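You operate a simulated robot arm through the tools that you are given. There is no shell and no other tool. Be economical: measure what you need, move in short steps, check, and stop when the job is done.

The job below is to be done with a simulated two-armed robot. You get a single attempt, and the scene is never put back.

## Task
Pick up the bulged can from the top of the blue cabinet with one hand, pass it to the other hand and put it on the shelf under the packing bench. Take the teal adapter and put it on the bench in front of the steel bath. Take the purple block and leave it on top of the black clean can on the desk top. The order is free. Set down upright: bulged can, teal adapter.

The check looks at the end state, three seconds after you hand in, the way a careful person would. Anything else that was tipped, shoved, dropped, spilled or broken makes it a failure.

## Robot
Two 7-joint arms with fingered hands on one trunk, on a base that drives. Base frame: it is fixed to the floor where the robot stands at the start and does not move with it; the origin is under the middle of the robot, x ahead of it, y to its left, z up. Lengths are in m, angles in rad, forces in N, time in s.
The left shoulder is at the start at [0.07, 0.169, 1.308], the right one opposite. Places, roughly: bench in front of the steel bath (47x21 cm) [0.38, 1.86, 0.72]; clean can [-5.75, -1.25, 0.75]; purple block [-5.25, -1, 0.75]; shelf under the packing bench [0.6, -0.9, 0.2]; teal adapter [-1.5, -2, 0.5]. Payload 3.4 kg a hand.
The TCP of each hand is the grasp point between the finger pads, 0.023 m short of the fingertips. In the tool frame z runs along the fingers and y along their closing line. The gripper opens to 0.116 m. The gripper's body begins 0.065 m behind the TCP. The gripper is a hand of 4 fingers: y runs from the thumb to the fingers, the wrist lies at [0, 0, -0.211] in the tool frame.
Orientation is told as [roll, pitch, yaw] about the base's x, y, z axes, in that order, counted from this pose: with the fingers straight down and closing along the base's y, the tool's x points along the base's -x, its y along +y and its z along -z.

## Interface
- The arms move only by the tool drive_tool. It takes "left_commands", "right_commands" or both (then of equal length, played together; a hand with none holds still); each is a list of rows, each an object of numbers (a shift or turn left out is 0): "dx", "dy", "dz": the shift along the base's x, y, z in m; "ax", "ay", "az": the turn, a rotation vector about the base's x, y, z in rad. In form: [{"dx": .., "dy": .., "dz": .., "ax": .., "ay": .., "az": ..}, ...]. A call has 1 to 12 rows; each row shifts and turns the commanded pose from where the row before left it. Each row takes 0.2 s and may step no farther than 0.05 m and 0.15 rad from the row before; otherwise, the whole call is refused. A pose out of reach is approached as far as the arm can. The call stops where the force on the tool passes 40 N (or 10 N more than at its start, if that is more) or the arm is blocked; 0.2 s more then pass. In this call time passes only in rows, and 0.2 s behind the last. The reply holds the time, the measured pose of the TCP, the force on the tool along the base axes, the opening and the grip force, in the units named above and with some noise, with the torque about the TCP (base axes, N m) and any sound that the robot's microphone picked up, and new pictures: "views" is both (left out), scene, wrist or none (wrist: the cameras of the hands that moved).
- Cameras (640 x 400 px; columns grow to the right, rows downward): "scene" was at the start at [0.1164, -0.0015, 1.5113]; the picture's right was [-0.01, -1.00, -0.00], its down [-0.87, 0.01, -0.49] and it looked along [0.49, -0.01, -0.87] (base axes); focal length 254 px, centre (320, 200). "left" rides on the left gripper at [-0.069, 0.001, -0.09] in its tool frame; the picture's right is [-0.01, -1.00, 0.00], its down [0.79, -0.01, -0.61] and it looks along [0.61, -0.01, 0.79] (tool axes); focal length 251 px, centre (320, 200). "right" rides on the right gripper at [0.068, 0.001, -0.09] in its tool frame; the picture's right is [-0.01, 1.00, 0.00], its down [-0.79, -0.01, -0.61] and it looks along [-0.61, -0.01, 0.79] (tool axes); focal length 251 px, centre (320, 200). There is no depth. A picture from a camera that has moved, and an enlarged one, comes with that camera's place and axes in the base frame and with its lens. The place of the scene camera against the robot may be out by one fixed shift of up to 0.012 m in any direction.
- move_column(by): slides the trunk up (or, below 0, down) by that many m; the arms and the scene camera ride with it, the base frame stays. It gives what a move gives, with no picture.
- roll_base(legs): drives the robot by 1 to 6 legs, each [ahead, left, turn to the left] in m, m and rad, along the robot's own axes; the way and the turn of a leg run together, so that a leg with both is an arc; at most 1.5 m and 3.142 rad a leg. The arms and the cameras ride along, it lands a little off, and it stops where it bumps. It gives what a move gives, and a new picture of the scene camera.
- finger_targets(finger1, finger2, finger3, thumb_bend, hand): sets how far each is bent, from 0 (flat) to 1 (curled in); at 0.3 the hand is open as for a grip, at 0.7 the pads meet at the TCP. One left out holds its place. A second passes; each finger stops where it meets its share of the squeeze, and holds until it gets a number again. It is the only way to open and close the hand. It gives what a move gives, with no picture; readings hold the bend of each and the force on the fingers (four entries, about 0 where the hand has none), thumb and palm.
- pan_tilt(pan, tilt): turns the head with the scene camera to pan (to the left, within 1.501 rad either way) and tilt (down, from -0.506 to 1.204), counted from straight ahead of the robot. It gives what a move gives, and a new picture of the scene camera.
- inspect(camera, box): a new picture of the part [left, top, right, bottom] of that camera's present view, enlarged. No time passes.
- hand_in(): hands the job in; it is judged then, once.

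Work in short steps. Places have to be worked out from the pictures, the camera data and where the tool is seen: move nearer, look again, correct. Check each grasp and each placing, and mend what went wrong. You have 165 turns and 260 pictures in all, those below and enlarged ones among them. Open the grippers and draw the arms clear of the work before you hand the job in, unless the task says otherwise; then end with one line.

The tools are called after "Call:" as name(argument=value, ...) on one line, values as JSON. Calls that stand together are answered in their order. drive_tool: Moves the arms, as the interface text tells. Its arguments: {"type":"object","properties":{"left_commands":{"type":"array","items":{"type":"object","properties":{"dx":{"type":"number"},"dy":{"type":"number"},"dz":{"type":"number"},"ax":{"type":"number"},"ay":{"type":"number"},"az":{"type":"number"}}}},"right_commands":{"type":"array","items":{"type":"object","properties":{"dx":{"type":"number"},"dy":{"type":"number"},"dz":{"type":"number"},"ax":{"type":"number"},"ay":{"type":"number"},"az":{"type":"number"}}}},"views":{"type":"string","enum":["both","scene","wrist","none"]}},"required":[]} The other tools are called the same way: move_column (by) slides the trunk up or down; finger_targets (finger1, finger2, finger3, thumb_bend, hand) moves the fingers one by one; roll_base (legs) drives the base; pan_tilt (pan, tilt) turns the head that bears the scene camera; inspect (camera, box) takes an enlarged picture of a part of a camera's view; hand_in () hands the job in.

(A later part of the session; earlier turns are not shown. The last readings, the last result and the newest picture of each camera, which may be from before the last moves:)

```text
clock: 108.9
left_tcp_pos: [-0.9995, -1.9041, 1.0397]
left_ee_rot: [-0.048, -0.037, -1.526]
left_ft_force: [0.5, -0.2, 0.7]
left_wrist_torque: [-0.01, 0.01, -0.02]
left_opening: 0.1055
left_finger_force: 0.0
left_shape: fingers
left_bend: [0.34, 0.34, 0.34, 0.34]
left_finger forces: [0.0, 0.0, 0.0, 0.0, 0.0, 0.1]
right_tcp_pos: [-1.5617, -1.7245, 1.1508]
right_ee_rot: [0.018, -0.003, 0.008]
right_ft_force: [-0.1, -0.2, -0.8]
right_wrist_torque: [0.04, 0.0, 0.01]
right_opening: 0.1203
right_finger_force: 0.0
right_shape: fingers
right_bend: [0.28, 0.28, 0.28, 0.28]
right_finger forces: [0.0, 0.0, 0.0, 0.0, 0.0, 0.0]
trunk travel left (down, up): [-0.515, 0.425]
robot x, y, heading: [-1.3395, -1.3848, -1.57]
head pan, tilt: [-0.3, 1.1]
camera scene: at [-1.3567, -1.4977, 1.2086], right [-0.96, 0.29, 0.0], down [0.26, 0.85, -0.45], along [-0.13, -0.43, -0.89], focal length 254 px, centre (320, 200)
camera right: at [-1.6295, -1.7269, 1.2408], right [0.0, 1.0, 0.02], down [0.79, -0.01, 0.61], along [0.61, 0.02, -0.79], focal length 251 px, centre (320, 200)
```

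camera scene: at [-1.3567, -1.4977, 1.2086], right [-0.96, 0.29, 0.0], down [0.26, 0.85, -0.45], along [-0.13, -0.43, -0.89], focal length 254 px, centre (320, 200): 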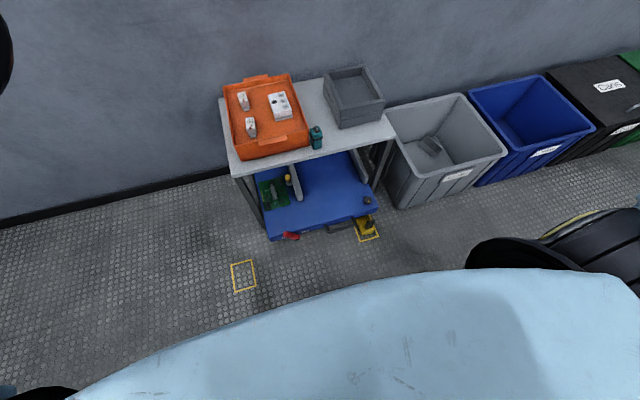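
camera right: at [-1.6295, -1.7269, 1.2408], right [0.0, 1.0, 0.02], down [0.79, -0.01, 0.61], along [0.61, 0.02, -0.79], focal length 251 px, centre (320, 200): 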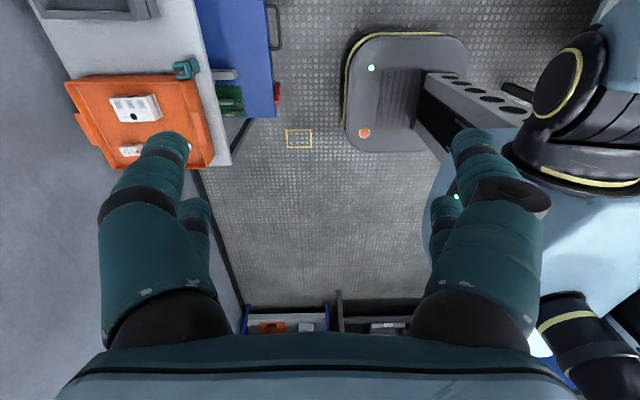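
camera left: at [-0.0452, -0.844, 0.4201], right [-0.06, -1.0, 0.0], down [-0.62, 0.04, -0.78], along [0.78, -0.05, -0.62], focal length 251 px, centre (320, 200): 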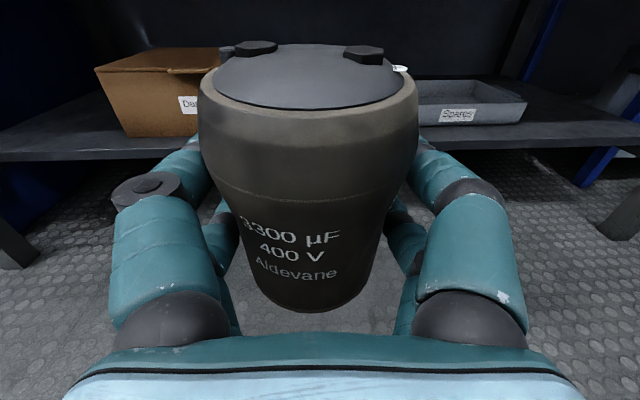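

Orientation good and the base has ~0.25 m clearance to the cart. I drive ahead 0.12, lower the trunk 0.2, then bring the hand near.

Call:
roll_base(legs=[[0.12, 0, 0]])

Call:
move_column(by=-0.2)

Call:
drive_tool(right_commands=[{"dy": -0.04, "dz": -0.03}, {"dy": -0.04, "dz": -0.03}, {"dy": -0.04, "dz": -0.03}, {"dy": -0.04, "dz": -0.03}, {"dy": -0.04, "dz": -0.03, "dx": 0.02}])

```text
clock: 110.1
left_tcp_pos: [-0.9995, -2.0226, 1.0388]
left_ee_rot: [-0.05, -0.039, -1.525]
left_ft_force: [-0.9, -0.4, -0.2]
left_wrist_torque: [-0.03, 0.02, -0.02]
left_opening: 0.1055
left_finger_force: 0.1
left_shape: fingers
left_bend: [0.34, 0.34, 0.34, 0.34]
left_finger forces: [0.0, 0.0, 0.0, 0.0, 0.1, 0.1]
right_tcp_pos: [-1.5615, -1.8453, 1.1518]
right_ee_rot: [0.018, -0.003, 0.008]
right_ft_force: [-0.6, 0.4, -0.6]
right_wrist_torque: [0.04, 0.03, 0.0]
right_opening: 0.1205
right_finger_force: 0.1
right_shape: fingers
right_bend: [0.28, 0.28, 0.28, 0.28]
right_finger forces: [0.0, 0.1, 0.1, 0.0, 0.0, 0.2]
trunk travel left (down, up): [-0.515, 0.425]
robot x, y, heading: [-1.3367, -1.506, -1.565]
head pan, tilt: [-0.3, 1.1]
camera scene: at [-1.3561, -1.6174, 1.2087], right [-0.96, 0.29, 0.0], down [0.26, 0.85, -0.45], along [-0.13, -0.43, -0.89], focal length 254 px, centre (320, 200)
```

scene: 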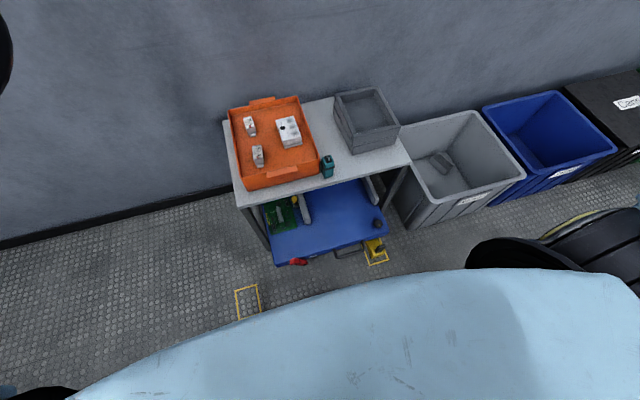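

```text
clock: 112.3
left_tcp_pos: [-0.9993, -2.0238, 0.8387]
left_ee_rot: [-0.05, -0.039, -1.525]
left_ft_force: [-0.3, -0.4, 0.5]
left_wrist_torque: [0.01, -0.01, -0.02]
left_opening: 0.1054
left_finger_force: 0.1
left_shape: fingers
left_bend: [0.34, 0.34, 0.34, 0.34]
left_finger forces: [0.0, 0.0, 0.0, 0.1, 0.1, 0.1]
right_tcp_pos: [-1.5614, -1.8449, 0.9518]
right_ee_rot: [0.018, -0.004, 0.009]
right_ft_force: [0.2, -0.2, 0.0]
right_wrist_torque: [0.01, 0.0, -0.02]
right_opening: 0.1205
right_finger_force: 0.1
right_shape: fingers
right_bend: [0.28, 0.28, 0.28, 0.28]
right_finger forces: [0.0, 0.0, 0.1, 0.0, 0.1, 0.0]
trunk travel left (down, up): [-0.315, 0.625]
robot x, y, heading: [-1.3375, -1.5077, -1.564]
head pan, tilt: [-0.3, 1.1]
```

```text
refused: row 5 steps farther than a row can; nothing moved
```

A row was too long; I resend with shorter steps.

Call:
drive_tool(right_commands=[{"dy": -0.038, "dz": -0.025}, {"dy": -0.038, "dz": -0.025}, {"dy": -0.038, "dz": -0.025}, {"dy": -0.038, "dz": -0.025}, {"dy": -0.04, "dz": -0.02, "dx": 0.015}, {"dz": -0.03, "dy": -0.005}, {"dx": 0.007}])

```text
clock: 113.9
left_tcp_pos: [-0.9975, -2.0217, 0.8394]
left_ee_rot: [-0.051, -0.037, -1.525]
left_ft_force: [0.1, 0.6, -0.1]
left_wrist_torque: [-0.01, 0.0, -0.01]
left_opening: 0.1057
left_finger_force: 0.0
left_shape: fingers
left_bend: [0.34, 0.34, 0.34, 0.34]
left_finger forces: [0.0, 0.1, 0.1, 0.0, 0.0, 0.0]
right_tcp_pos: [-1.5394, -2.0428, 0.8017]
right_ee_rot: [0.019, -0.005, 0.008]
right_ft_force: [1.0, -0.8, 0.2]
right_wrist_torque: [-0.03, -0.01, -0.01]
right_opening: 0.1206
right_finger_force: 0.0
right_shape: fingers
right_bend: [0.28, 0.28, 0.28, 0.28]
right_finger forces: [0.1, 0.0, 0.1, 0.0, 0.1, 0.0]
trunk travel left (down, up): [-0.315, 0.625]
robot x, y, heading: [-1.3379, -1.5065, -1.565]
head pan, tilt: [-0.3, 1.1]
camera scene: at [-1.3555, -1.6175, 1.0086], right [-0.96, 0.29, 0.0], down [0.26, 0.85, -0.45], along [-0.13, -0.43, -0.89], focal length 254 px, centre (320, 200)
camera right: at [-1.6055, -2.0444, 0.8915], right [0.0, 1.0, 0.02], down [0.79, -0.01, 0.61], along [0.61, 0.01, -0.79], focal length 251 px, centre (320, 200)
```

scene: 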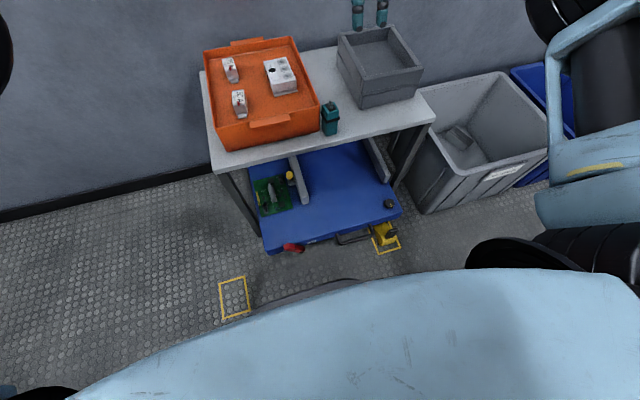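
right: 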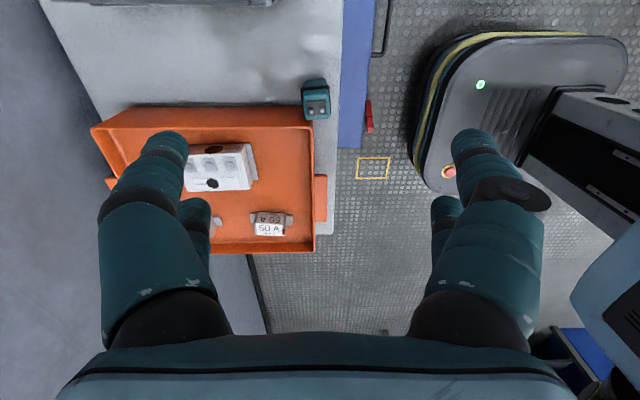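

The wrist view confirms the adapter at (−1.512, −2.046), in line with the far digit pair. I descend to 0.62 and check.

Call:
drive_tool(right_commands=[{"dz": -0.04, "dy": -0.003}, {"dz": -0.04}, {"dz": -0.04}, {"dz": -0.04}, {"dz": -0.02}])

Call:
inspect(camera="scene", box=[260, 30, 420, 130])

```text
clock: 115.1
left_tcp_pos: [-0.9992, -2.0237, 0.838]
left_ee_rot: [-0.048, -0.037, -1.526]
left_ft_force: [-0.5, -0.4, -1.1]
left_wrist_torque: [-0.03, 0.01, 0.01]
left_opening: 0.1056
left_finger_force: 0.1
left_shape: fingers
left_bend: [0.34, 0.34, 0.34, 0.34]
left_finger forces: [0.0, 0.0, 0.1, 0.0, 0.0, 0.0]
right_tcp_pos: [-1.5382, -2.0454, 0.6197]
right_ee_rot: [0.019, -0.005, 0.01]
right_ft_force: [-0.6, 0.0, -0.2]
right_wrist_torque: [0.01, 0.0, 0.02]
right_opening: 0.1208
right_finger_force: 0.1
right_shape: fingers
right_bend: [0.28, 0.28, 0.28, 0.28]
right_finger forces: [0.1, 0.1, 0.0, 0.0, 0.0, 0.0]
trunk travel left (down, up): [-0.315, 0.625]
robot x, y, heading: [-1.3388, -1.5031, -1.568]
head pan, tilt: [-0.3, 1.1]
camera scene: at [-1.3561, -1.6177, 1.0086], right [-0.96, 0.29, 0.0], down [0.26, 0.85, -0.45], along [-0.13, -0.43, -0.89], focal length 254 px, centre (320, 200)
camera right: at [-1.6059, -2.0472, 0.7099], right [0.0, 1.0, 0.02], down [0.79, -0.01, 0.61], along [0.61, 0.01, -0.79], focal length 251 px, centre (320, 200)
```

scene: 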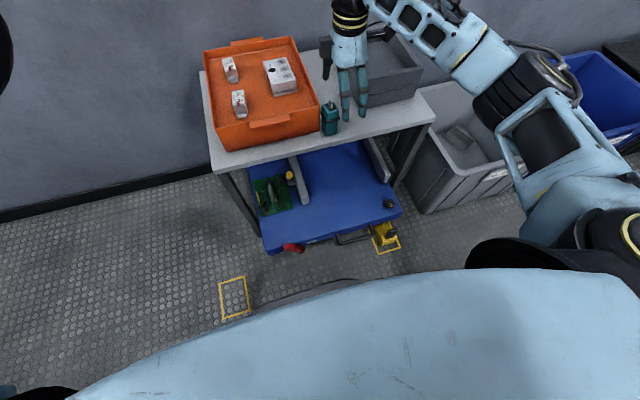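
right: 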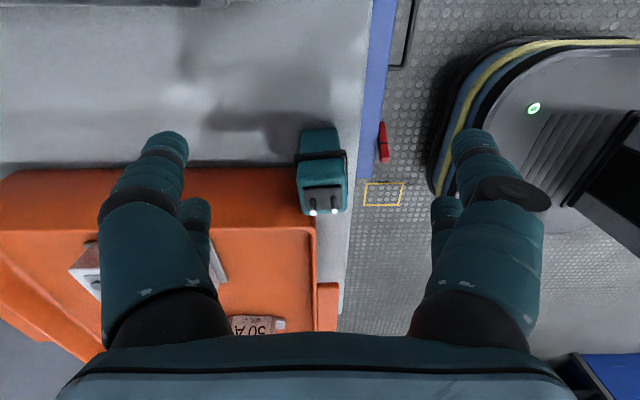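

```text
4.00 times, centred on (340, 80) of scene
camera zoom: at [-1.3561, -1.6177, 1.0086], right [-0.96, 0.29, 0.0], down [0.26, 0.85, -0.45], along [-0.13, -0.43, -0.89], focal length 1017 px, centre (240, 680)
```

zoom: 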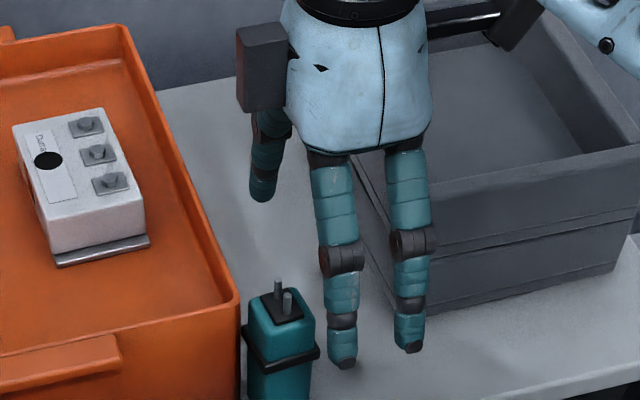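

Comparing both views, the digit pair sits about 12 mm too far −x of the adapter centre. I shift +x 12 mm and descend to 0.565, then check.

Call:
drive_tool(right_commands=[{"dx": 0.012}, {"dz": -0.03}, {"dz": -0.025}], views="wrist")

Call:
inspect(camera="scene", box=[280, 60, 400, 135])

```text
clock: 115.9
left_tcp_pos: [-0.9994, -2.0236, 0.8392]
left_ee_rot: [-0.048, -0.037, -1.526]
left_ft_force: [-0.1, 0.4, -0.1]
left_wrist_torque: [-0.01, 0.01, 0.02]
left_opening: 0.1056
left_finger_force: 0.1
left_shape: fingers
left_bend: [0.34, 0.34, 0.34, 0.34]
left_finger forces: [0.0, 0.0, 0.0, 0.0, 0.0, 0.1]
right_tcp_pos: [-1.5282, -2.0452, 0.5645]
right_ee_rot: [0.021, -0.003, 0.008]
right_ft_force: [-0.3, 0.1, -0.9]
right_wrist_torque: [-0.01, -0.01, 0.02]
right_opening: 0.1209
right_finger_force: 0.0
right_shape: fingers
right_bend: [0.28, 0.28, 0.28, 0.28]
right_finger forces: [0.0, 0.0, 0.0, 0.0, 0.0, 0.0]
trunk travel left (down, up): [-0.315, 0.625]
robot x, y, heading: [-1.3416, -1.5076, -1.564]
head pan, tilt: [-0.3, 1.1]
camera right: at [-1.5944, -2.0468, 0.6546], right [0.0, 1.0, 0.02], down [0.79, -0.01, 0.61], along [0.61, 0.01, -0.79], focal length 251 px, centre (320, 200)
```

right: 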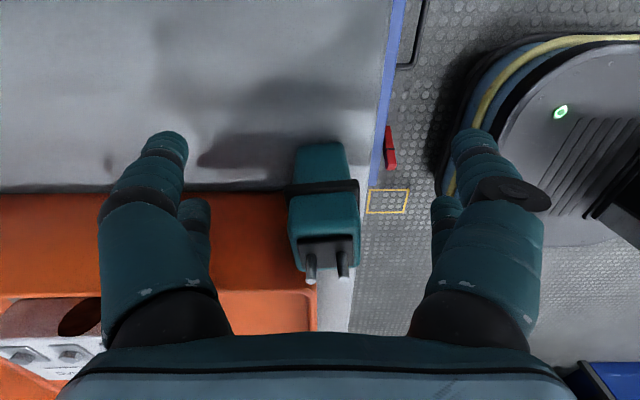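

```text
5.33 times, centred on (340, 98) of scene
camera zoom: at [-1.3561, -1.6177, 1.0086], right [-0.96, 0.29, 0.0], down [0.26, 0.85, -0.45], along [-0.13, -0.43, -0.89], focal length 1356 px, centre (213, 747)
```

zoom: 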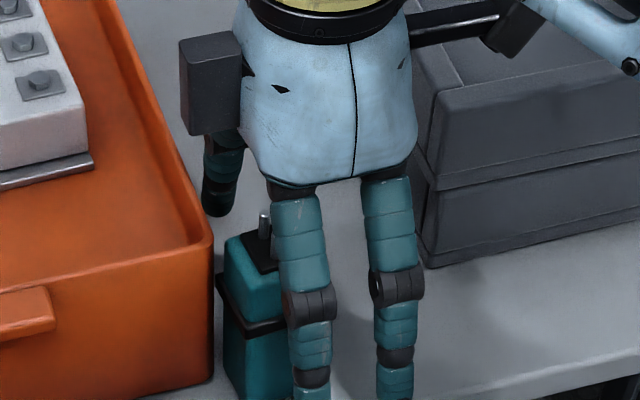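

The pair is still ~8 mm off the adapter's centre in the scene view. I shift +x 7 mm and lower to 0.535.

Call:
drive_tool(right_commands=[{"dx": 0.007}, {"dz": -0.015}, {"dz": -0.015}], views="wrist")

Call:
inspect(camera="scene", box=[280, 70, 400, 145])

```text
clock: 116.7
left_tcp_pos: [-0.9992, -2.0228, 0.8389]
left_ee_rot: [-0.049, -0.036, -1.526]
left_ft_force: [0.2, -0.2, 0.4]
left_wrist_torque: [-0.01, 0.02, 0.01]
left_opening: 0.1057
left_finger_force: 0.0
left_shape: fingers
left_bend: [0.34, 0.34, 0.34, 0.34]
left_finger forces: [0.1, 0.1, 0.0, 0.0, 0.1, 0.1]
right_tcp_pos: [-1.5191, -2.0452, 0.537]
right_ee_rot: [0.02, -0.005, 0.008]
right_ft_force: [0.8, 0.3, 0.6]
right_wrist_torque: [0.0, 0.02, -0.02]
right_opening: 0.1206
right_finger_force: 0.0
right_shape: fingers
right_bend: [0.28, 0.28, 0.28, 0.28]
right_finger forces: [0.1, 0.0, 0.1, 0.0, 0.1, 0.1]
trunk travel left (down, up): [-0.315, 0.625]
robot x, y, heading: [-1.3401, -1.5093, -1.564]
head pan, tilt: [-0.3, 1.1]
camera right: at [-1.5869, -2.0465, 0.6259], right [0.0, 1.0, 0.02], down [0.79, -0.01, 0.61], along [0.61, 0.01, -0.79], focal length 251 px, centre (320, 200)
```

right: 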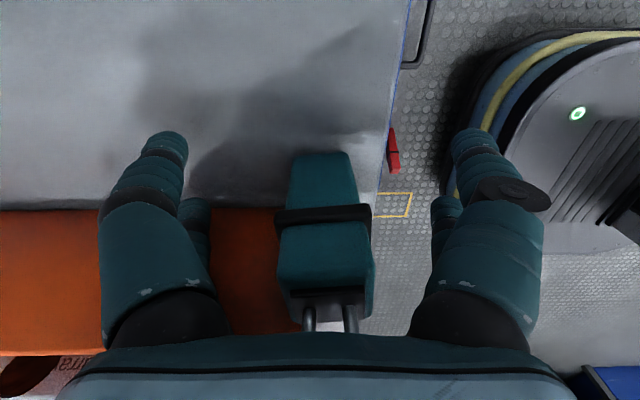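

```text
5.33 times, centred on (340, 108) of scene
camera zoom: at [-1.356, -1.6177, 1.0086], right [-0.96, 0.29, 0.0], down [0.26, 0.85, -0.45], along [-0.13, -0.43, -0.89], focal length 1356 px, centre (213, 693)
```

zoom: 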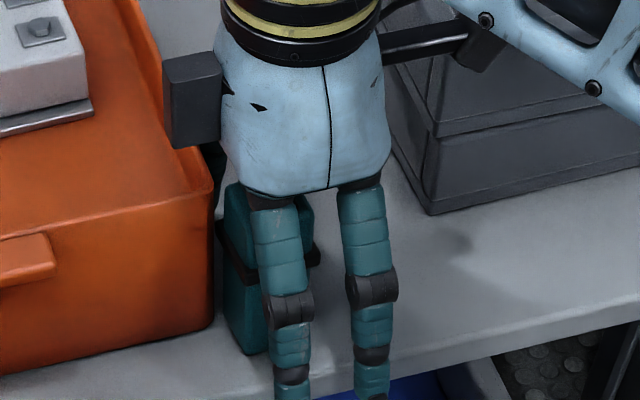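

Positions look right. I close fingers 2 and 3 (the pair over the adapter) only.

Call:
finger_targets(hand="right", finger2=0.68, finger3=0.68)

Call:
inspect(camera="right", box=[160, 100, 480, 300])

Call:
inspect(camera="scene", box=[280, 70, 400, 145])

```text
clock: 117.7
left_tcp_pos: [-0.999, -2.0239, 0.8386]
left_ee_rot: [-0.05, -0.037, -1.524]
left_ft_force: [0.7, -0.2, 0.1]
left_wrist_torque: [0.02, 0.0, -0.01]
left_opening: 0.1056
left_finger_force: 0.1
left_shape: fingers
left_bend: [0.34, 0.34, 0.34, 0.34]
left_finger forces: [0.0, 0.0, 0.1, 0.0, 0.0, 0.0]
right_tcp_pos: [-1.519, -2.0444, 0.5364]
right_ee_rot: [0.019, -0.004, 0.009]
right_ft_force: [0.7, 0.1, 0.5]
right_wrist_torque: [-0.01, 0.03, 0.01]
right_opening: 0.1209
right_finger_force: 5.3
right_shape: fingers
right_bend: [0.28, 0.6, 0.61, 0.28]
right_finger forces: [0.1, 5.3, 5.1, 0.0, 0.0, 0.0]
trunk travel left (down, up): [-0.315, 0.625]
robot x, y, heading: [-1.3412, -1.5055, -1.564]
head pan, tilt: [-0.3, 1.1]
```

```text
2.00 times, centred on (320, 200) of right
camera zoom: at [-1.587, -2.0465, 0.6259], right [0.0, 1.0, 0.02], down [0.79, -0.01, 0.61], along [0.61, 0.01, -0.79], focal length 503 px, centre (320, 200)
```

zoom: 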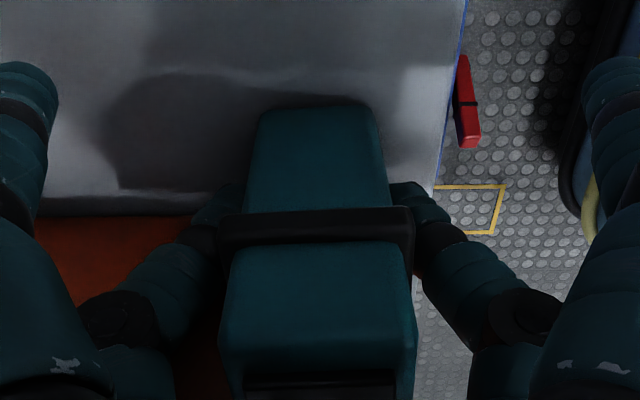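

```text
5.33 times, centred on (340, 108) of scene
camera zoom: at [-1.356, -1.6177, 1.0086], right [-0.96, 0.29, 0.0], down [0.26, 0.85, -0.45], along [-0.13, -0.43, -0.89], focal length 1356 px, centre (213, 693)
```

zoom: 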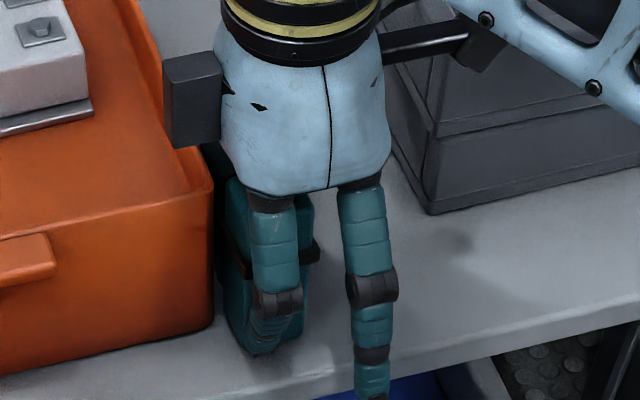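

The pair grips the adapter just below the band (5 N). I lift 5 cm straight up and check.

Call:
drive_tool(right_commands=[{"dz": 0.015}, {"dz": 0.02}, {"dz": 0.025}], views="wrist")

Call:
inspect(camera="scene", box=[280, 50, 400, 125])

```text
clock: 118.5
left_tcp_pos: [-0.9986, -2.0221, 0.8395]
left_ee_rot: [-0.048, -0.037, -1.525]
left_ft_force: [-0.8, 0.4, -1.0]
left_wrist_torque: [0.0, 0.02, 0.02]
left_opening: 0.1056
left_finger_force: 0.1
left_shape: fingers
left_bend: [0.34, 0.34, 0.34, 0.34]
left_finger forces: [0.0, 0.0, 0.0, 0.0, 0.1, 0.0]
right_tcp_pos: [-1.5197, -2.0448, 0.5961]
right_ee_rot: [0.018, -0.002, 0.009]
right_ft_force: [-0.5, -0.9, -0.9]
right_wrist_torque: [0.0, 0.03, 0.02]
right_opening: 0.1205
right_finger_force: 5.1
right_shape: fingers
right_bend: [0.28, 0.6, 0.61, 0.28]
right_finger forces: [0.1, 5.0, 5.0, 0.0, 0.0, 0.0]
trunk travel left (down, up): [-0.315, 0.625]
robot x, y, heading: [-1.3375, -1.5082, -1.564]
head pan, tilt: [-0.3, 1.1]
camera right: at [-1.5874, -2.0468, 0.6863], right [0.0, 1.0, 0.02], down [0.79, -0.01, 0.61], along [0.61, 0.02, -0.79], focal length 251 px, centre (320, 200)
```

right: 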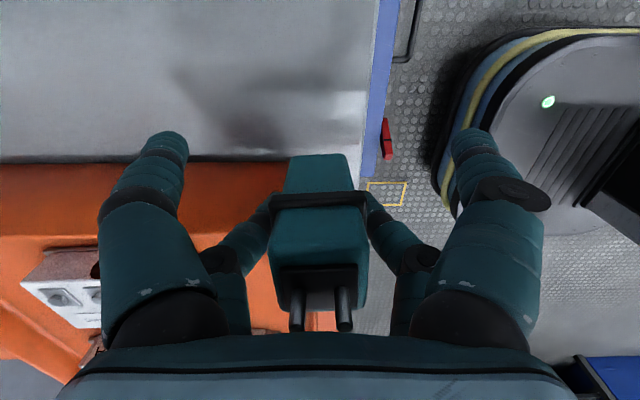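

```text
5.33 times, centred on (340, 88) of scene
camera zoom: at [-1.3559, -1.6176, 1.0086], right [-0.96, 0.29, 0.0], down [0.26, 0.85, -0.45], along [-0.13, -0.43, -0.89], focal length 1356 px, centre (213, 800)
```

zoom: 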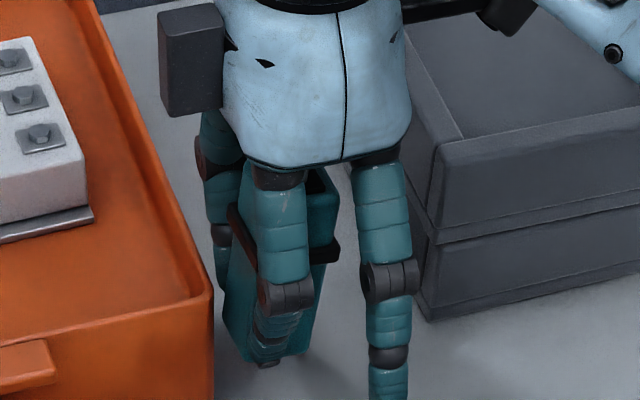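

The adapter is lifted, tilted a little. I raise it further, retract, raise the trunk, then drive away left (+x).

Call:
drive_tool(right_commands=[{"dz": 0.03}, {"dz": 0.03}, {"dz": 0.03}, {"dz": 0.03}, {"dz": 0.03}, {"dz": 0.03}, {"dy": 0.03, "dz": 0.01}, {"dy": 0.03}, {"dy": 0.03}, {"dy": 0.03}], views="none")

Call:
move_column(by=0.25)

Call:
roll_base(legs=[[0, 0.7, 0], [0, 0, 1.57]])

Call:
pan_tilt(pan=1.2, tilt=0.5)

```text
clock: 120.7
left_tcp_pos: [-0.9982, -2.0229, 0.84]
left_ee_rot: [-0.049, -0.039, -1.525]
left_ft_force: [0.2, 0.1, 0.0]
left_wrist_torque: [0.0, 0.04, -0.01]
left_opening: 0.1056
left_finger_force: 0.0
left_shape: fingers
left_bend: [0.34, 0.34, 0.34, 0.34]
left_finger forces: [0.0, 0.0, 0.0, 0.1, 0.0, 0.0]
right_tcp_pos: [-1.5218, -1.9238, 0.7857]
right_ee_rot: [0.018, -0.004, 0.005]
right_ft_force: [0.1, -0.3, -0.6]
right_wrist_torque: [-0.02, 0.01, 0.02]
right_opening: 0.1206
right_finger_force: 5.2
right_shape: fingers
right_bend: [0.28, 0.61, 0.61, 0.28]
right_finger forces: [0.0, 5.1, 5.1, 0.0, 0.1, 0.0]
trunk travel left (down, up): [-0.315, 0.625]
robot x, y, heading: [-1.3357, -1.5044, -1.563]
head pan, tilt: [-0.3, 1.1]
```

```text
clock: 123.2
left_tcp_pos: [-0.999, -2.0233, 1.089]
left_ee_rot: [-0.049, -0.037, -1.526]
left_ft_force: [-0.6, -0.3, 0.5]
left_wrist_torque: [-0.02, 0.02, 0.0]
left_opening: 0.1056
left_finger_force: 0.0
left_shape: fingers
left_bend: [0.34, 0.34, 0.34, 0.34]
left_finger forces: [0.0, 0.0, 0.0, 0.0, 0.0, 0.0]
right_tcp_pos: [-1.5213, -1.9237, 1.0356]
right_ee_rot: [0.02, -0.004, 0.011]
right_ft_force: [-0.2, -0.3, -0.8]
right_wrist_torque: [0.01, 0.0, -0.02]
right_opening: 0.1207
right_finger_force: 5.6
right_shape: fingers
right_bend: [0.28, 0.61, 0.61, 0.28]
right_finger forces: [0.0, 5.1, 5.2, 0.0, 0.0, 0.0]
trunk travel left (down, up): [-0.565, 0.375]
robot x, y, heading: [-1.3355, -1.5067, -1.568]
head pan, tilt: [-0.3, 1.1]
```

```text
clock: 130.9
left_tcp_pos: [-0.132, -1.1554, 1.0891]
left_ee_rot: [-0.049, -0.037, 0.062]
left_ft_force: [-0.2, 0.3, 0.1]
left_wrist_torque: [0.02, 0.02, 0.0]
left_opening: 0.1057
left_finger_force: 0.0
left_shape: fingers
left_bend: [0.34, 0.34, 0.34, 0.34]
left_finger forces: [0.1, 0.1, 0.1, 0.0, 0.0, 0.0]
right_tcp_pos: [-0.2214, -1.6797, 1.0349]
right_ee_rot: [0.018, -0.003, 1.595]
right_ft_force: [-0.3, 0.5, -1.1]
right_wrist_torque: [0.0, -0.02, 0.0]
right_opening: 0.1207
right_finger_force: 4.5
right_shape: fingers
right_bend: [0.28, 0.61, 0.61, 0.28]
right_finger forces: [0.0, 4.8, 4.7, 0.0, 0.0, 0.0]
trunk travel left (down, up): [-0.565, 0.375]
robot x, y, heading: [-0.6457, -1.5001, 0.022]
head pan, tilt: [-0.3, 1.1]
camera scene: at [-0.531, -1.5202, 1.2586], right [-0.27, -0.96, 0.0], down [-0.86, 0.24, -0.45], along [0.44, -0.12, -0.89], focal length 254 px, centre (320, 200)
```

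scene: 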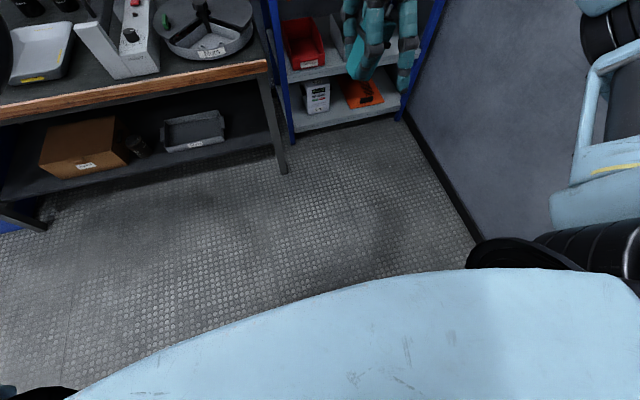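

```text
clock: 132.5
left_tcp_pos: [-0.131, -1.1558, 1.0892]
left_ee_rot: [-0.048, -0.036, 0.062]
left_ft_force: [-0.2, 0.8, 1.4]
left_wrist_torque: [0.01, -0.02, 0.0]
left_opening: 0.1055
left_finger_force: 0.0
left_shape: fingers
left_bend: [0.34, 0.34, 0.34, 0.34]
left_finger forces: [0.0, 0.1, 0.0, 0.0, 0.0, 0.1]
right_tcp_pos: [-0.2209, -1.6802, 1.0345]
right_ee_rot: [0.02, -0.005, 1.596]
right_ft_force: [-0.1, 1.3, -0.4]
right_wrist_torque: [0.0, -0.02, 0.01]
right_opening: 0.1205
right_finger_force: 5.1
right_shape: fingers
right_bend: [0.28, 0.61, 0.61, 0.28]
right_finger forces: [0.1, 4.8, 4.9, 0.1, 0.0, 0.1]
trunk travel left (down, up): [-0.565, 0.375]
robot x, y, heading: [-0.6437, -1.5028, 0.023]
head pan, tilt: [1.201, 0.499]
camera scene: at [-0.5606, -1.4173, 1.3063], right [0.94, -0.34, 0.0], down [-0.16, -0.45, -0.88], along [0.3, 0.83, -0.48], focal length 254 px, centre (320, 200)
```

scene: 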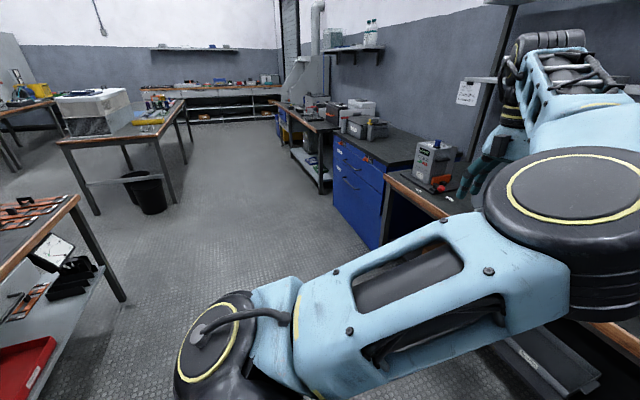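

The corridor along y at x≈−0.64 is free. I drive left 1.5 m, square up, and then look toward the bath bench.

Call:
roll_base(legs=[[0, 0, -0.02], [0, 1.5, 0], [0, 1.0, 0]])

Call:
pan_tilt(pan=0.6, tilt=0.6)

```text
clock: 145.1
left_tcp_pos: [-0.1741, 1.3442, 1.0876]
left_ee_rot: [-0.049, -0.037, 0.063]
left_ft_force: [0.0, 0.5, -0.5]
left_wrist_torque: [-0.02, -0.01, 0.01]
left_opening: 0.1055
left_finger_force: 0.0
left_shape: fingers
left_bend: [0.34, 0.34, 0.34, 0.34]
left_finger forces: [0.0, 0.0, 0.1, 0.1, 0.0, 0.1]
right_tcp_pos: [-0.2626, 0.8195, 1.0354]
right_ee_rot: [0.019, -0.004, 1.599]
right_ft_force: [0.1, -0.1, -0.8]
right_wrist_torque: [-0.01, 0.0, 0.01]
right_opening: 0.1207
right_finger_force: 4.7
right_shape: fingers
right_bend: [0.28, 0.61, 0.61, 0.28]
right_finger forces: [0.0, 4.8, 4.8, 0.0, 0.0, 0.0]
trunk travel left (down, up): [-0.565, 0.375]
robot x, y, heading: [-0.683, 0.9969, 0.025]
head pan, tilt: [1.201, 0.499]
camera scene: at [-0.6032, 1.0818, 1.3063], right [0.94, -0.34, 0.0], down [-0.16, -0.45, -0.88], along [0.3, 0.83, -0.48], focal length 254 px, centre (320, 200)
```

scene: 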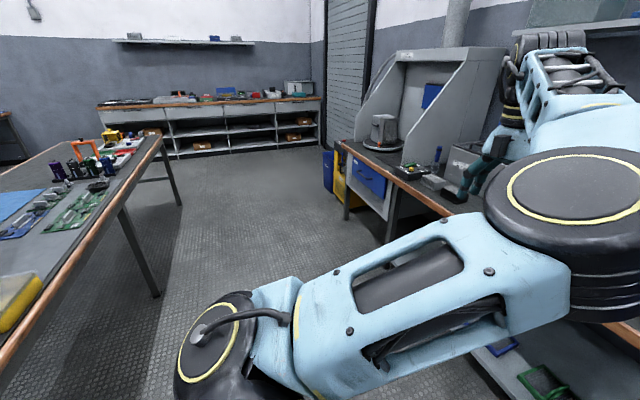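

```text
clock: 146.1
left_tcp_pos: [-0.174, 1.3428, 1.0899]
left_ee_rot: [-0.048, -0.037, 0.063]
left_ft_force: [0.6, 0.6, -0.2]
left_wrist_torque: [0.04, -0.02, 0.0]
left_opening: 0.1058
left_finger_force: 0.1
left_shape: fingers
left_bend: [0.34, 0.34, 0.34, 0.34]
left_finger forces: [0.0, 0.0, 0.0, 0.0, 0.0, 0.1]
right_tcp_pos: [-0.2638, 0.8186, 1.0346]
right_ee_rot: [0.02, -0.004, 1.597]
right_ft_force: [0.0, -0.3, -1.3]
right_wrist_torque: [-0.02, -0.01, 0.01]
right_opening: 0.1203
right_finger_force: 4.7
right_shape: fingers
right_bend: [0.28, 0.61, 0.61, 0.28]
right_finger forces: [0.0, 4.8, 4.8, 0.0, 0.0, 0.0]
trunk travel left (down, up): [-0.565, 0.375]
robot x, y, heading: [-0.6836, 0.9933, 0.022]
head pan, tilt: [0.6, 0.6]
camera scene: at [-0.5624, 1.0479, 1.2972], right [0.58, -0.81, 0.0], down [-0.46, -0.33, -0.83], along [0.67, 0.48, -0.56], focal length 254 px, centre (320, 200)
```

scene: 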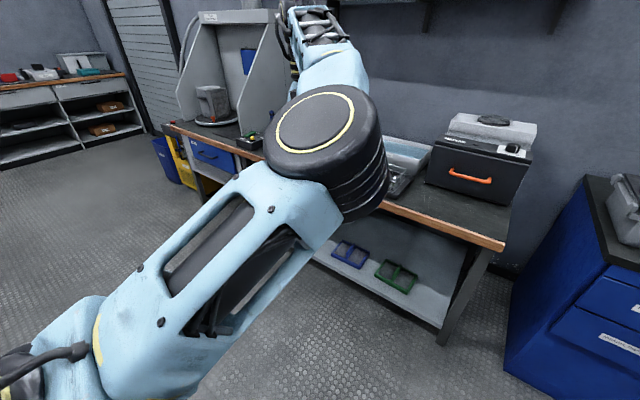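

The bath bench is ahead-left. I drive 1.0 m more to the left and fix the heading, then look straight ahead.

Call:
roll_base(legs=[[0.1, 0, -0.022], [0, 1.0, 0]])

Call:
pan_tilt(pan=-0.1, tilt=0.75)

```text
clock: 152.2
left_tcp_pos: [-0.0609, 2.3547, 1.0886]
left_ee_rot: [-0.048, -0.036, 0.032]
left_ft_force: [1.0, 0.1, 0.2]
left_wrist_torque: [0.01, -0.02, -0.03]
left_opening: 0.1056
left_finger_force: 0.0
left_shape: fingers
left_bend: [0.34, 0.34, 0.34, 0.34]
left_finger forces: [0.0, 0.1, 0.1, 0.0, 0.0, 0.1]
right_tcp_pos: [-0.1656, 1.8331, 1.0353]
right_ee_rot: [0.021, -0.003, 1.567]
right_ft_force: [0.2, -0.4, -0.1]
right_wrist_torque: [0.03, 0.01, -0.03]
right_opening: 0.1205
right_finger_force: 4.4
right_shape: fingers
right_bend: [0.28, 0.61, 0.61, 0.28]
right_finger forces: [0.0, 4.9, 4.9, 0.0, 0.1, 0.0]
trunk travel left (down, up): [-0.565, 0.375]
robot x, y, heading: [-0.583, 2.0218, -0.004]
head pan, tilt: [0.6, 0.6]
camera scene: at [-0.4591, 2.0702, 1.2972], right [0.56, -0.83, 0.0], down [-0.47, -0.32, -0.82], along [0.68, 0.46, -0.57], focal length 254 px, centre (320, 200)
```

scene: 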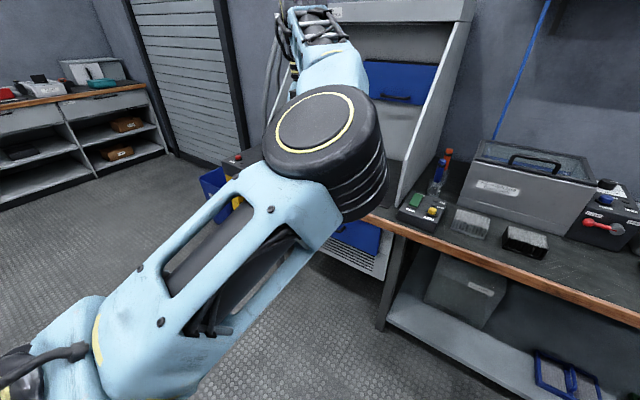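

```text
clock: 153.2
left_tcp_pos: [-0.0629, 2.3548, 1.0895]
left_ee_rot: [-0.05, -0.036, 0.032]
left_ft_force: [-0.6, 0.6, -0.2]
left_wrist_torque: [-0.01, 0.0, -0.02]
left_opening: 0.1055
left_finger_force: 0.0
left_shape: fingers
left_bend: [0.34, 0.34, 0.34, 0.34]
left_finger forces: [0.0, 0.0, 0.0, 0.0, 0.0, 0.0]
right_tcp_pos: [-0.1669, 1.8333, 1.0348]
right_ee_rot: [0.02, -0.004, 1.566]
right_ft_force: [0.4, -0.3, -2.0]
right_wrist_torque: [0.0, -0.03, -0.03]
right_opening: 0.1203
right_finger_force: 4.6
right_shape: fingers
right_bend: [0.28, 0.61, 0.61, 0.28]
right_finger forces: [0.0, 5.0, 4.8, 0.0, 0.0, 0.1]
trunk travel left (down, up): [-0.565, 0.375]
robot x, y, heading: [-0.5823, 2.0216, -0.011]
head pan, tilt: [-0.099, 0.75]
camera scene: at [-0.4499, 2.012, 1.2844], right [-0.1, -0.99, 0.0], down [-0.68, 0.07, -0.73], along [0.73, -0.08, -0.68], focal length 254 px, centre (320, 200)
```

scene: 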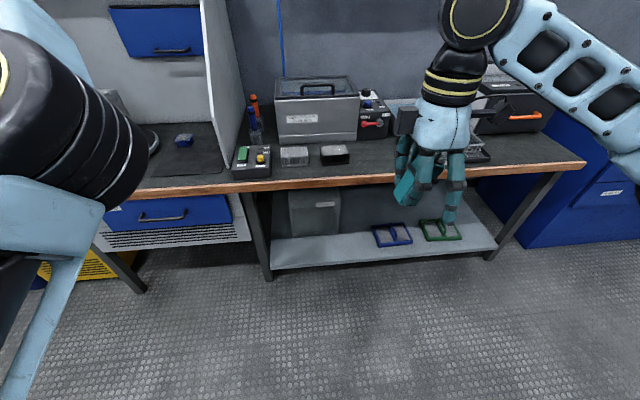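

The lidded steel box at (315,110) seems the bath. I enlarge the area in front of it.

Call:
inspect(camera="scene", box=[225, 70, 417, 190])

Call:
inspect(camera="right", box=[0, 0, 640, 400])

```text
3.33 times, centred on (321, 130) of scene
camera zoom: at [-0.4499, 2.012, 1.2844], right [-0.1, -0.99, 0.0], down [-0.68, 0.07, -0.73], along [0.73, -0.08, -0.68], focal length 847 px, centre (317, 433)
```

zoom: 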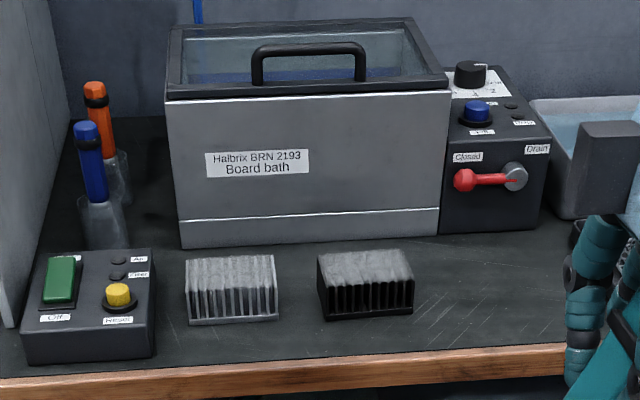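

```text
1.00 times, centred on (320, 200) of right (not enlarged: the box is as wide or as high as the picture)
camera zoom: at [-0.1638, 1.764, 1.1247], right [-1.0, 0.01, 0.02], down [0.02, 0.79, 0.61], along [-0.01, 0.61, -0.79], focal length 251 px, centre (320, 200)
```

zoom: 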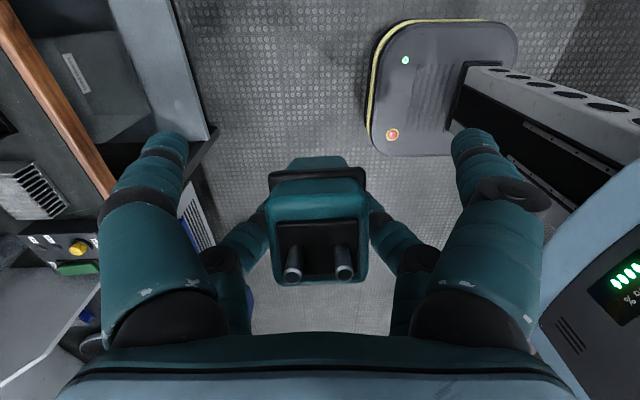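

The bath front spans y 1.745–2.083 with two heatsinks before it; a free spot is at about (0.40, 1.755). I check the adapter's tilt in the hand.

Call:
inspect(camera="scene", box=[380, 110, 500, 230])

```text
3.33 times, centred on (440, 170) of scene
camera zoom: at [-0.4499, 2.012, 1.2844], right [-0.1, -0.99, 0.0], down [-0.68, 0.07, -0.73], along [0.73, -0.08, -0.68], focal length 847 px, centre (-80, 300)
```

zoom: 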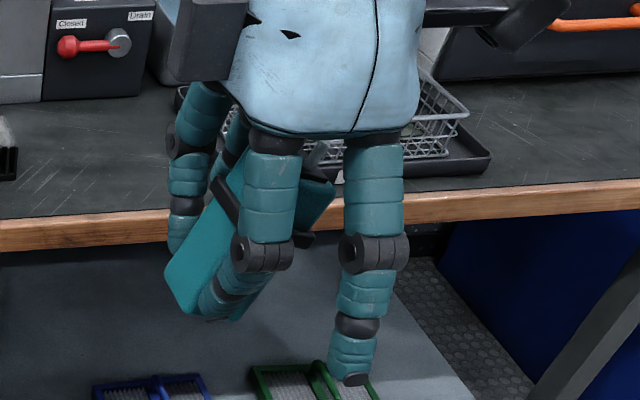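

The adapter has swung about 40° in the grip (top toward −y). I rotate the hand −0.7 rad about x to bring it upright and look.

Call:
drive_tool(right_commands=[{"ax": -0.1}, {"ax": -0.1}, {"ax": -0.1}, {"ax": -0.1}, {"ax": -0.1}, {"ax": -0.1}, {"ax": -0.1}], views="none")

Call:
inspect(camera="scene", box=[360, 100, 520, 240])

```text
clock: 154.8
left_tcp_pos: [-0.0633, 2.3554, 1.0879]
left_ee_rot: [-0.051, -0.035, 0.033]
left_ft_force: [0.3, -0.5, 0.5]
left_wrist_torque: [-0.03, -0.01, 0.02]
left_opening: 0.1058
left_finger_force: 0.0
left_shape: fingers
left_bend: [0.34, 0.34, 0.34, 0.34]
left_finger forces: [0.0, 0.0, 0.1, 0.1, 0.0, 0.0]
right_tcp_pos: [-0.1678, 1.8332, 1.035]
right_ee_rot: [0.015, 0.7, 1.566]
right_ft_force: [0.9, 0.7, -1.4]
right_wrist_torque: [-0.01, 0.02, 0.0]
right_opening: 0.1206
right_finger_force: 5.3
right_shape: fingers
right_bend: [0.28, 0.61, 0.61, 0.28]
right_finger forces: [0.0, 5.0, 5.0, 0.0, 0.1, 0.1]
trunk travel left (down, up): [-0.565, 0.375]
robot x, y, heading: [-0.5842, 2.0245, -0.005]
head pan, tilt: [-0.099, 0.75]
```

```text
2.86 times, centred on (440, 170) of scene
camera zoom: at [-0.45, 2.0129, 1.2844], right [-0.1, -0.99, 0.0], down [-0.68, 0.07, -0.73], along [0.73, -0.08, -0.68], focal length 726 px, centre (-23, 286)
```

zoom: 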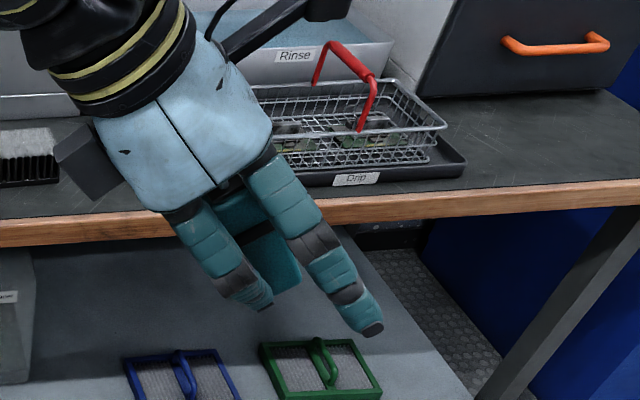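

It is hard to tell here; I check with the wrist camera.

Call:
inspect(camera="right", box=[160, 100, 480, 300])

Call:
inspect(camera="scene", box=[390, 140, 470, 190])

```text
2.00 times, centred on (320, 200) of right
camera zoom: at [-0.1637, 1.8388, 1.1483], right [-1.0, 0.02, 0.01], down [0.02, 1.0, -0.05], along [-0.01, -0.05, -1.0], focal length 503 px, centre (320, 200)
```

zoom: 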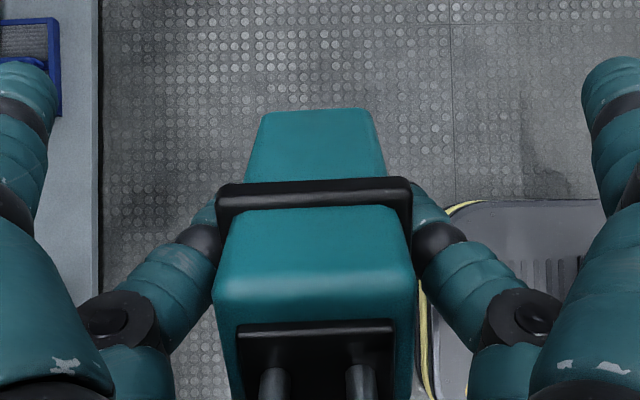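

```text
8.00 times, centred on (430, 165) of scene
camera zoom: at [-0.45, 2.0129, 1.2844], right [-0.1, -0.99, 0.0], down [-0.68, 0.07, -0.73], along [0.73, -0.08, -0.68], focal length 2034 px, centre (-560, 480)
```

zoom: 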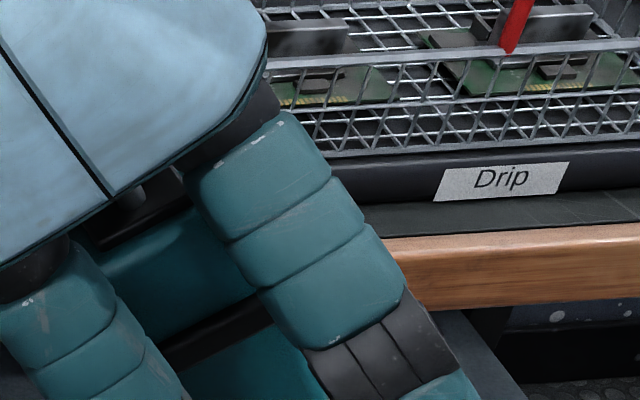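

The adapter pivots loosely in the grip; now it roughly follows the finger axis. I'll bring it over the spot and straighten it just before setting down. First I retract the left hand and drive right 0.15, ahead 0.40.

Call:
drive_tool(left_commands=[{"dx": -0.03, "dy": -0.02}, {"dx": -0.03, "dy": -0.03}, {"dx": -0.03, "dy": -0.03}], views="none")

Call:
roll_base(legs=[[0, -0.15, 0], [0.4, 0, 0]])

Call:
inspect(camera="right", box=[0, 0, 640, 400])

```text
clock: 155.6
left_tcp_pos: [-0.1407, 2.299, 1.094]
left_ee_rot: [-0.059, -0.036, 0.037]
left_ft_force: [0.1, 0.1, 0.2]
left_wrist_torque: [0.0, 0.05, -0.02]
left_opening: 0.1056
left_finger_force: 0.2
left_shape: fingers
left_bend: [0.34, 0.34, 0.34, 0.34]
left_finger forces: [0.0, 0.1, 0.0, 0.1, 0.0, 0.0]
left hand out of reach, approached as far as the arm can: row 3
right_tcp_pos: [-0.1657, 1.8329, 1.0351]
right_ee_rot: [0.016, 0.698, 1.565]
right_ft_force: [0.2, -0.1, -1.1]
right_wrist_torque: [0.02, 0.0, -0.02]
right_opening: 0.1206
right_finger_force: 4.9
right_shape: fingers
right_bend: [0.28, 0.61, 0.61, 0.28]
right_finger forces: [0.1, 5.0, 5.1, 0.0, 0.0, 0.0]
trunk travel left (down, up): [-0.565, 0.375]
robot x, y, heading: [-0.5838, 2.0232, -0.005]
head pan, tilt: [-0.099, 0.75]
```

```text
clock: 159.1
left_tcp_pos: [0.2522, 2.1508, 1.0931]
left_ee_rot: [-0.058, -0.038, 0.04]
left_ft_force: [0.4, -1.0, -0.7]
left_wrist_torque: [0.01, -0.01, -0.02]
left_opening: 0.1055
left_finger_force: 0.0
left_shape: fingers
left_bend: [0.34, 0.34, 0.34, 0.34]
left_finger forces: [0.0, 0.1, 0.0, 0.0, 0.1, 0.0]
right_tcp_pos: [0.2268, 1.6873, 1.0351]
right_ee_rot: [0.016, 0.697, 1.57]
right_ft_force: [-0.7, -0.4, -1.5]
right_wrist_torque: [0.0, 0.0, -0.03]
right_opening: 0.1206
right_finger_force: 4.9
right_shape: fingers
right_bend: [0.28, 0.61, 0.61, 0.28]
right_finger forces: [0.0, 5.1, 5.0, 0.0, 0.0, 0.0]
trunk travel left (down, up): [-0.565, 0.375]
robot x, y, heading: [-0.1921, 1.8751, -0.002]
head pan, tilt: [-0.099, 0.75]
camera scene: at [-0.0568, 1.8642, 1.2844], right [-0.1, -0.99, 0.0], down [-0.68, 0.07, -0.73], along [0.73, -0.07, -0.68], focal length 254 px, centre (320, 200)
```

scene: 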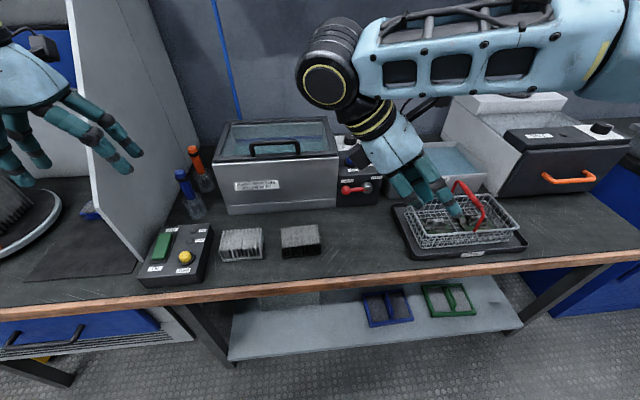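

```text
1.00 times, centred on (320, 200) of right (not enlarged: the box is as wide or as high as the picture)
camera zoom: at [0.2301, 1.6912, 1.1481], right [-1.0, 0.02, 0.01], down [0.02, 1.0, -0.04], along [-0.01, -0.04, -1.0], focal length 251 px, centre (320, 200)
```

zoom: 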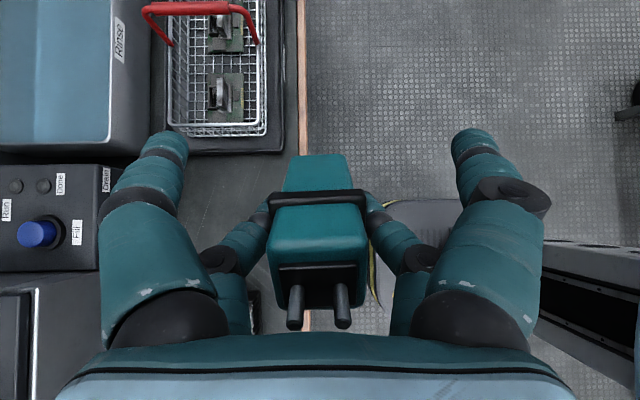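

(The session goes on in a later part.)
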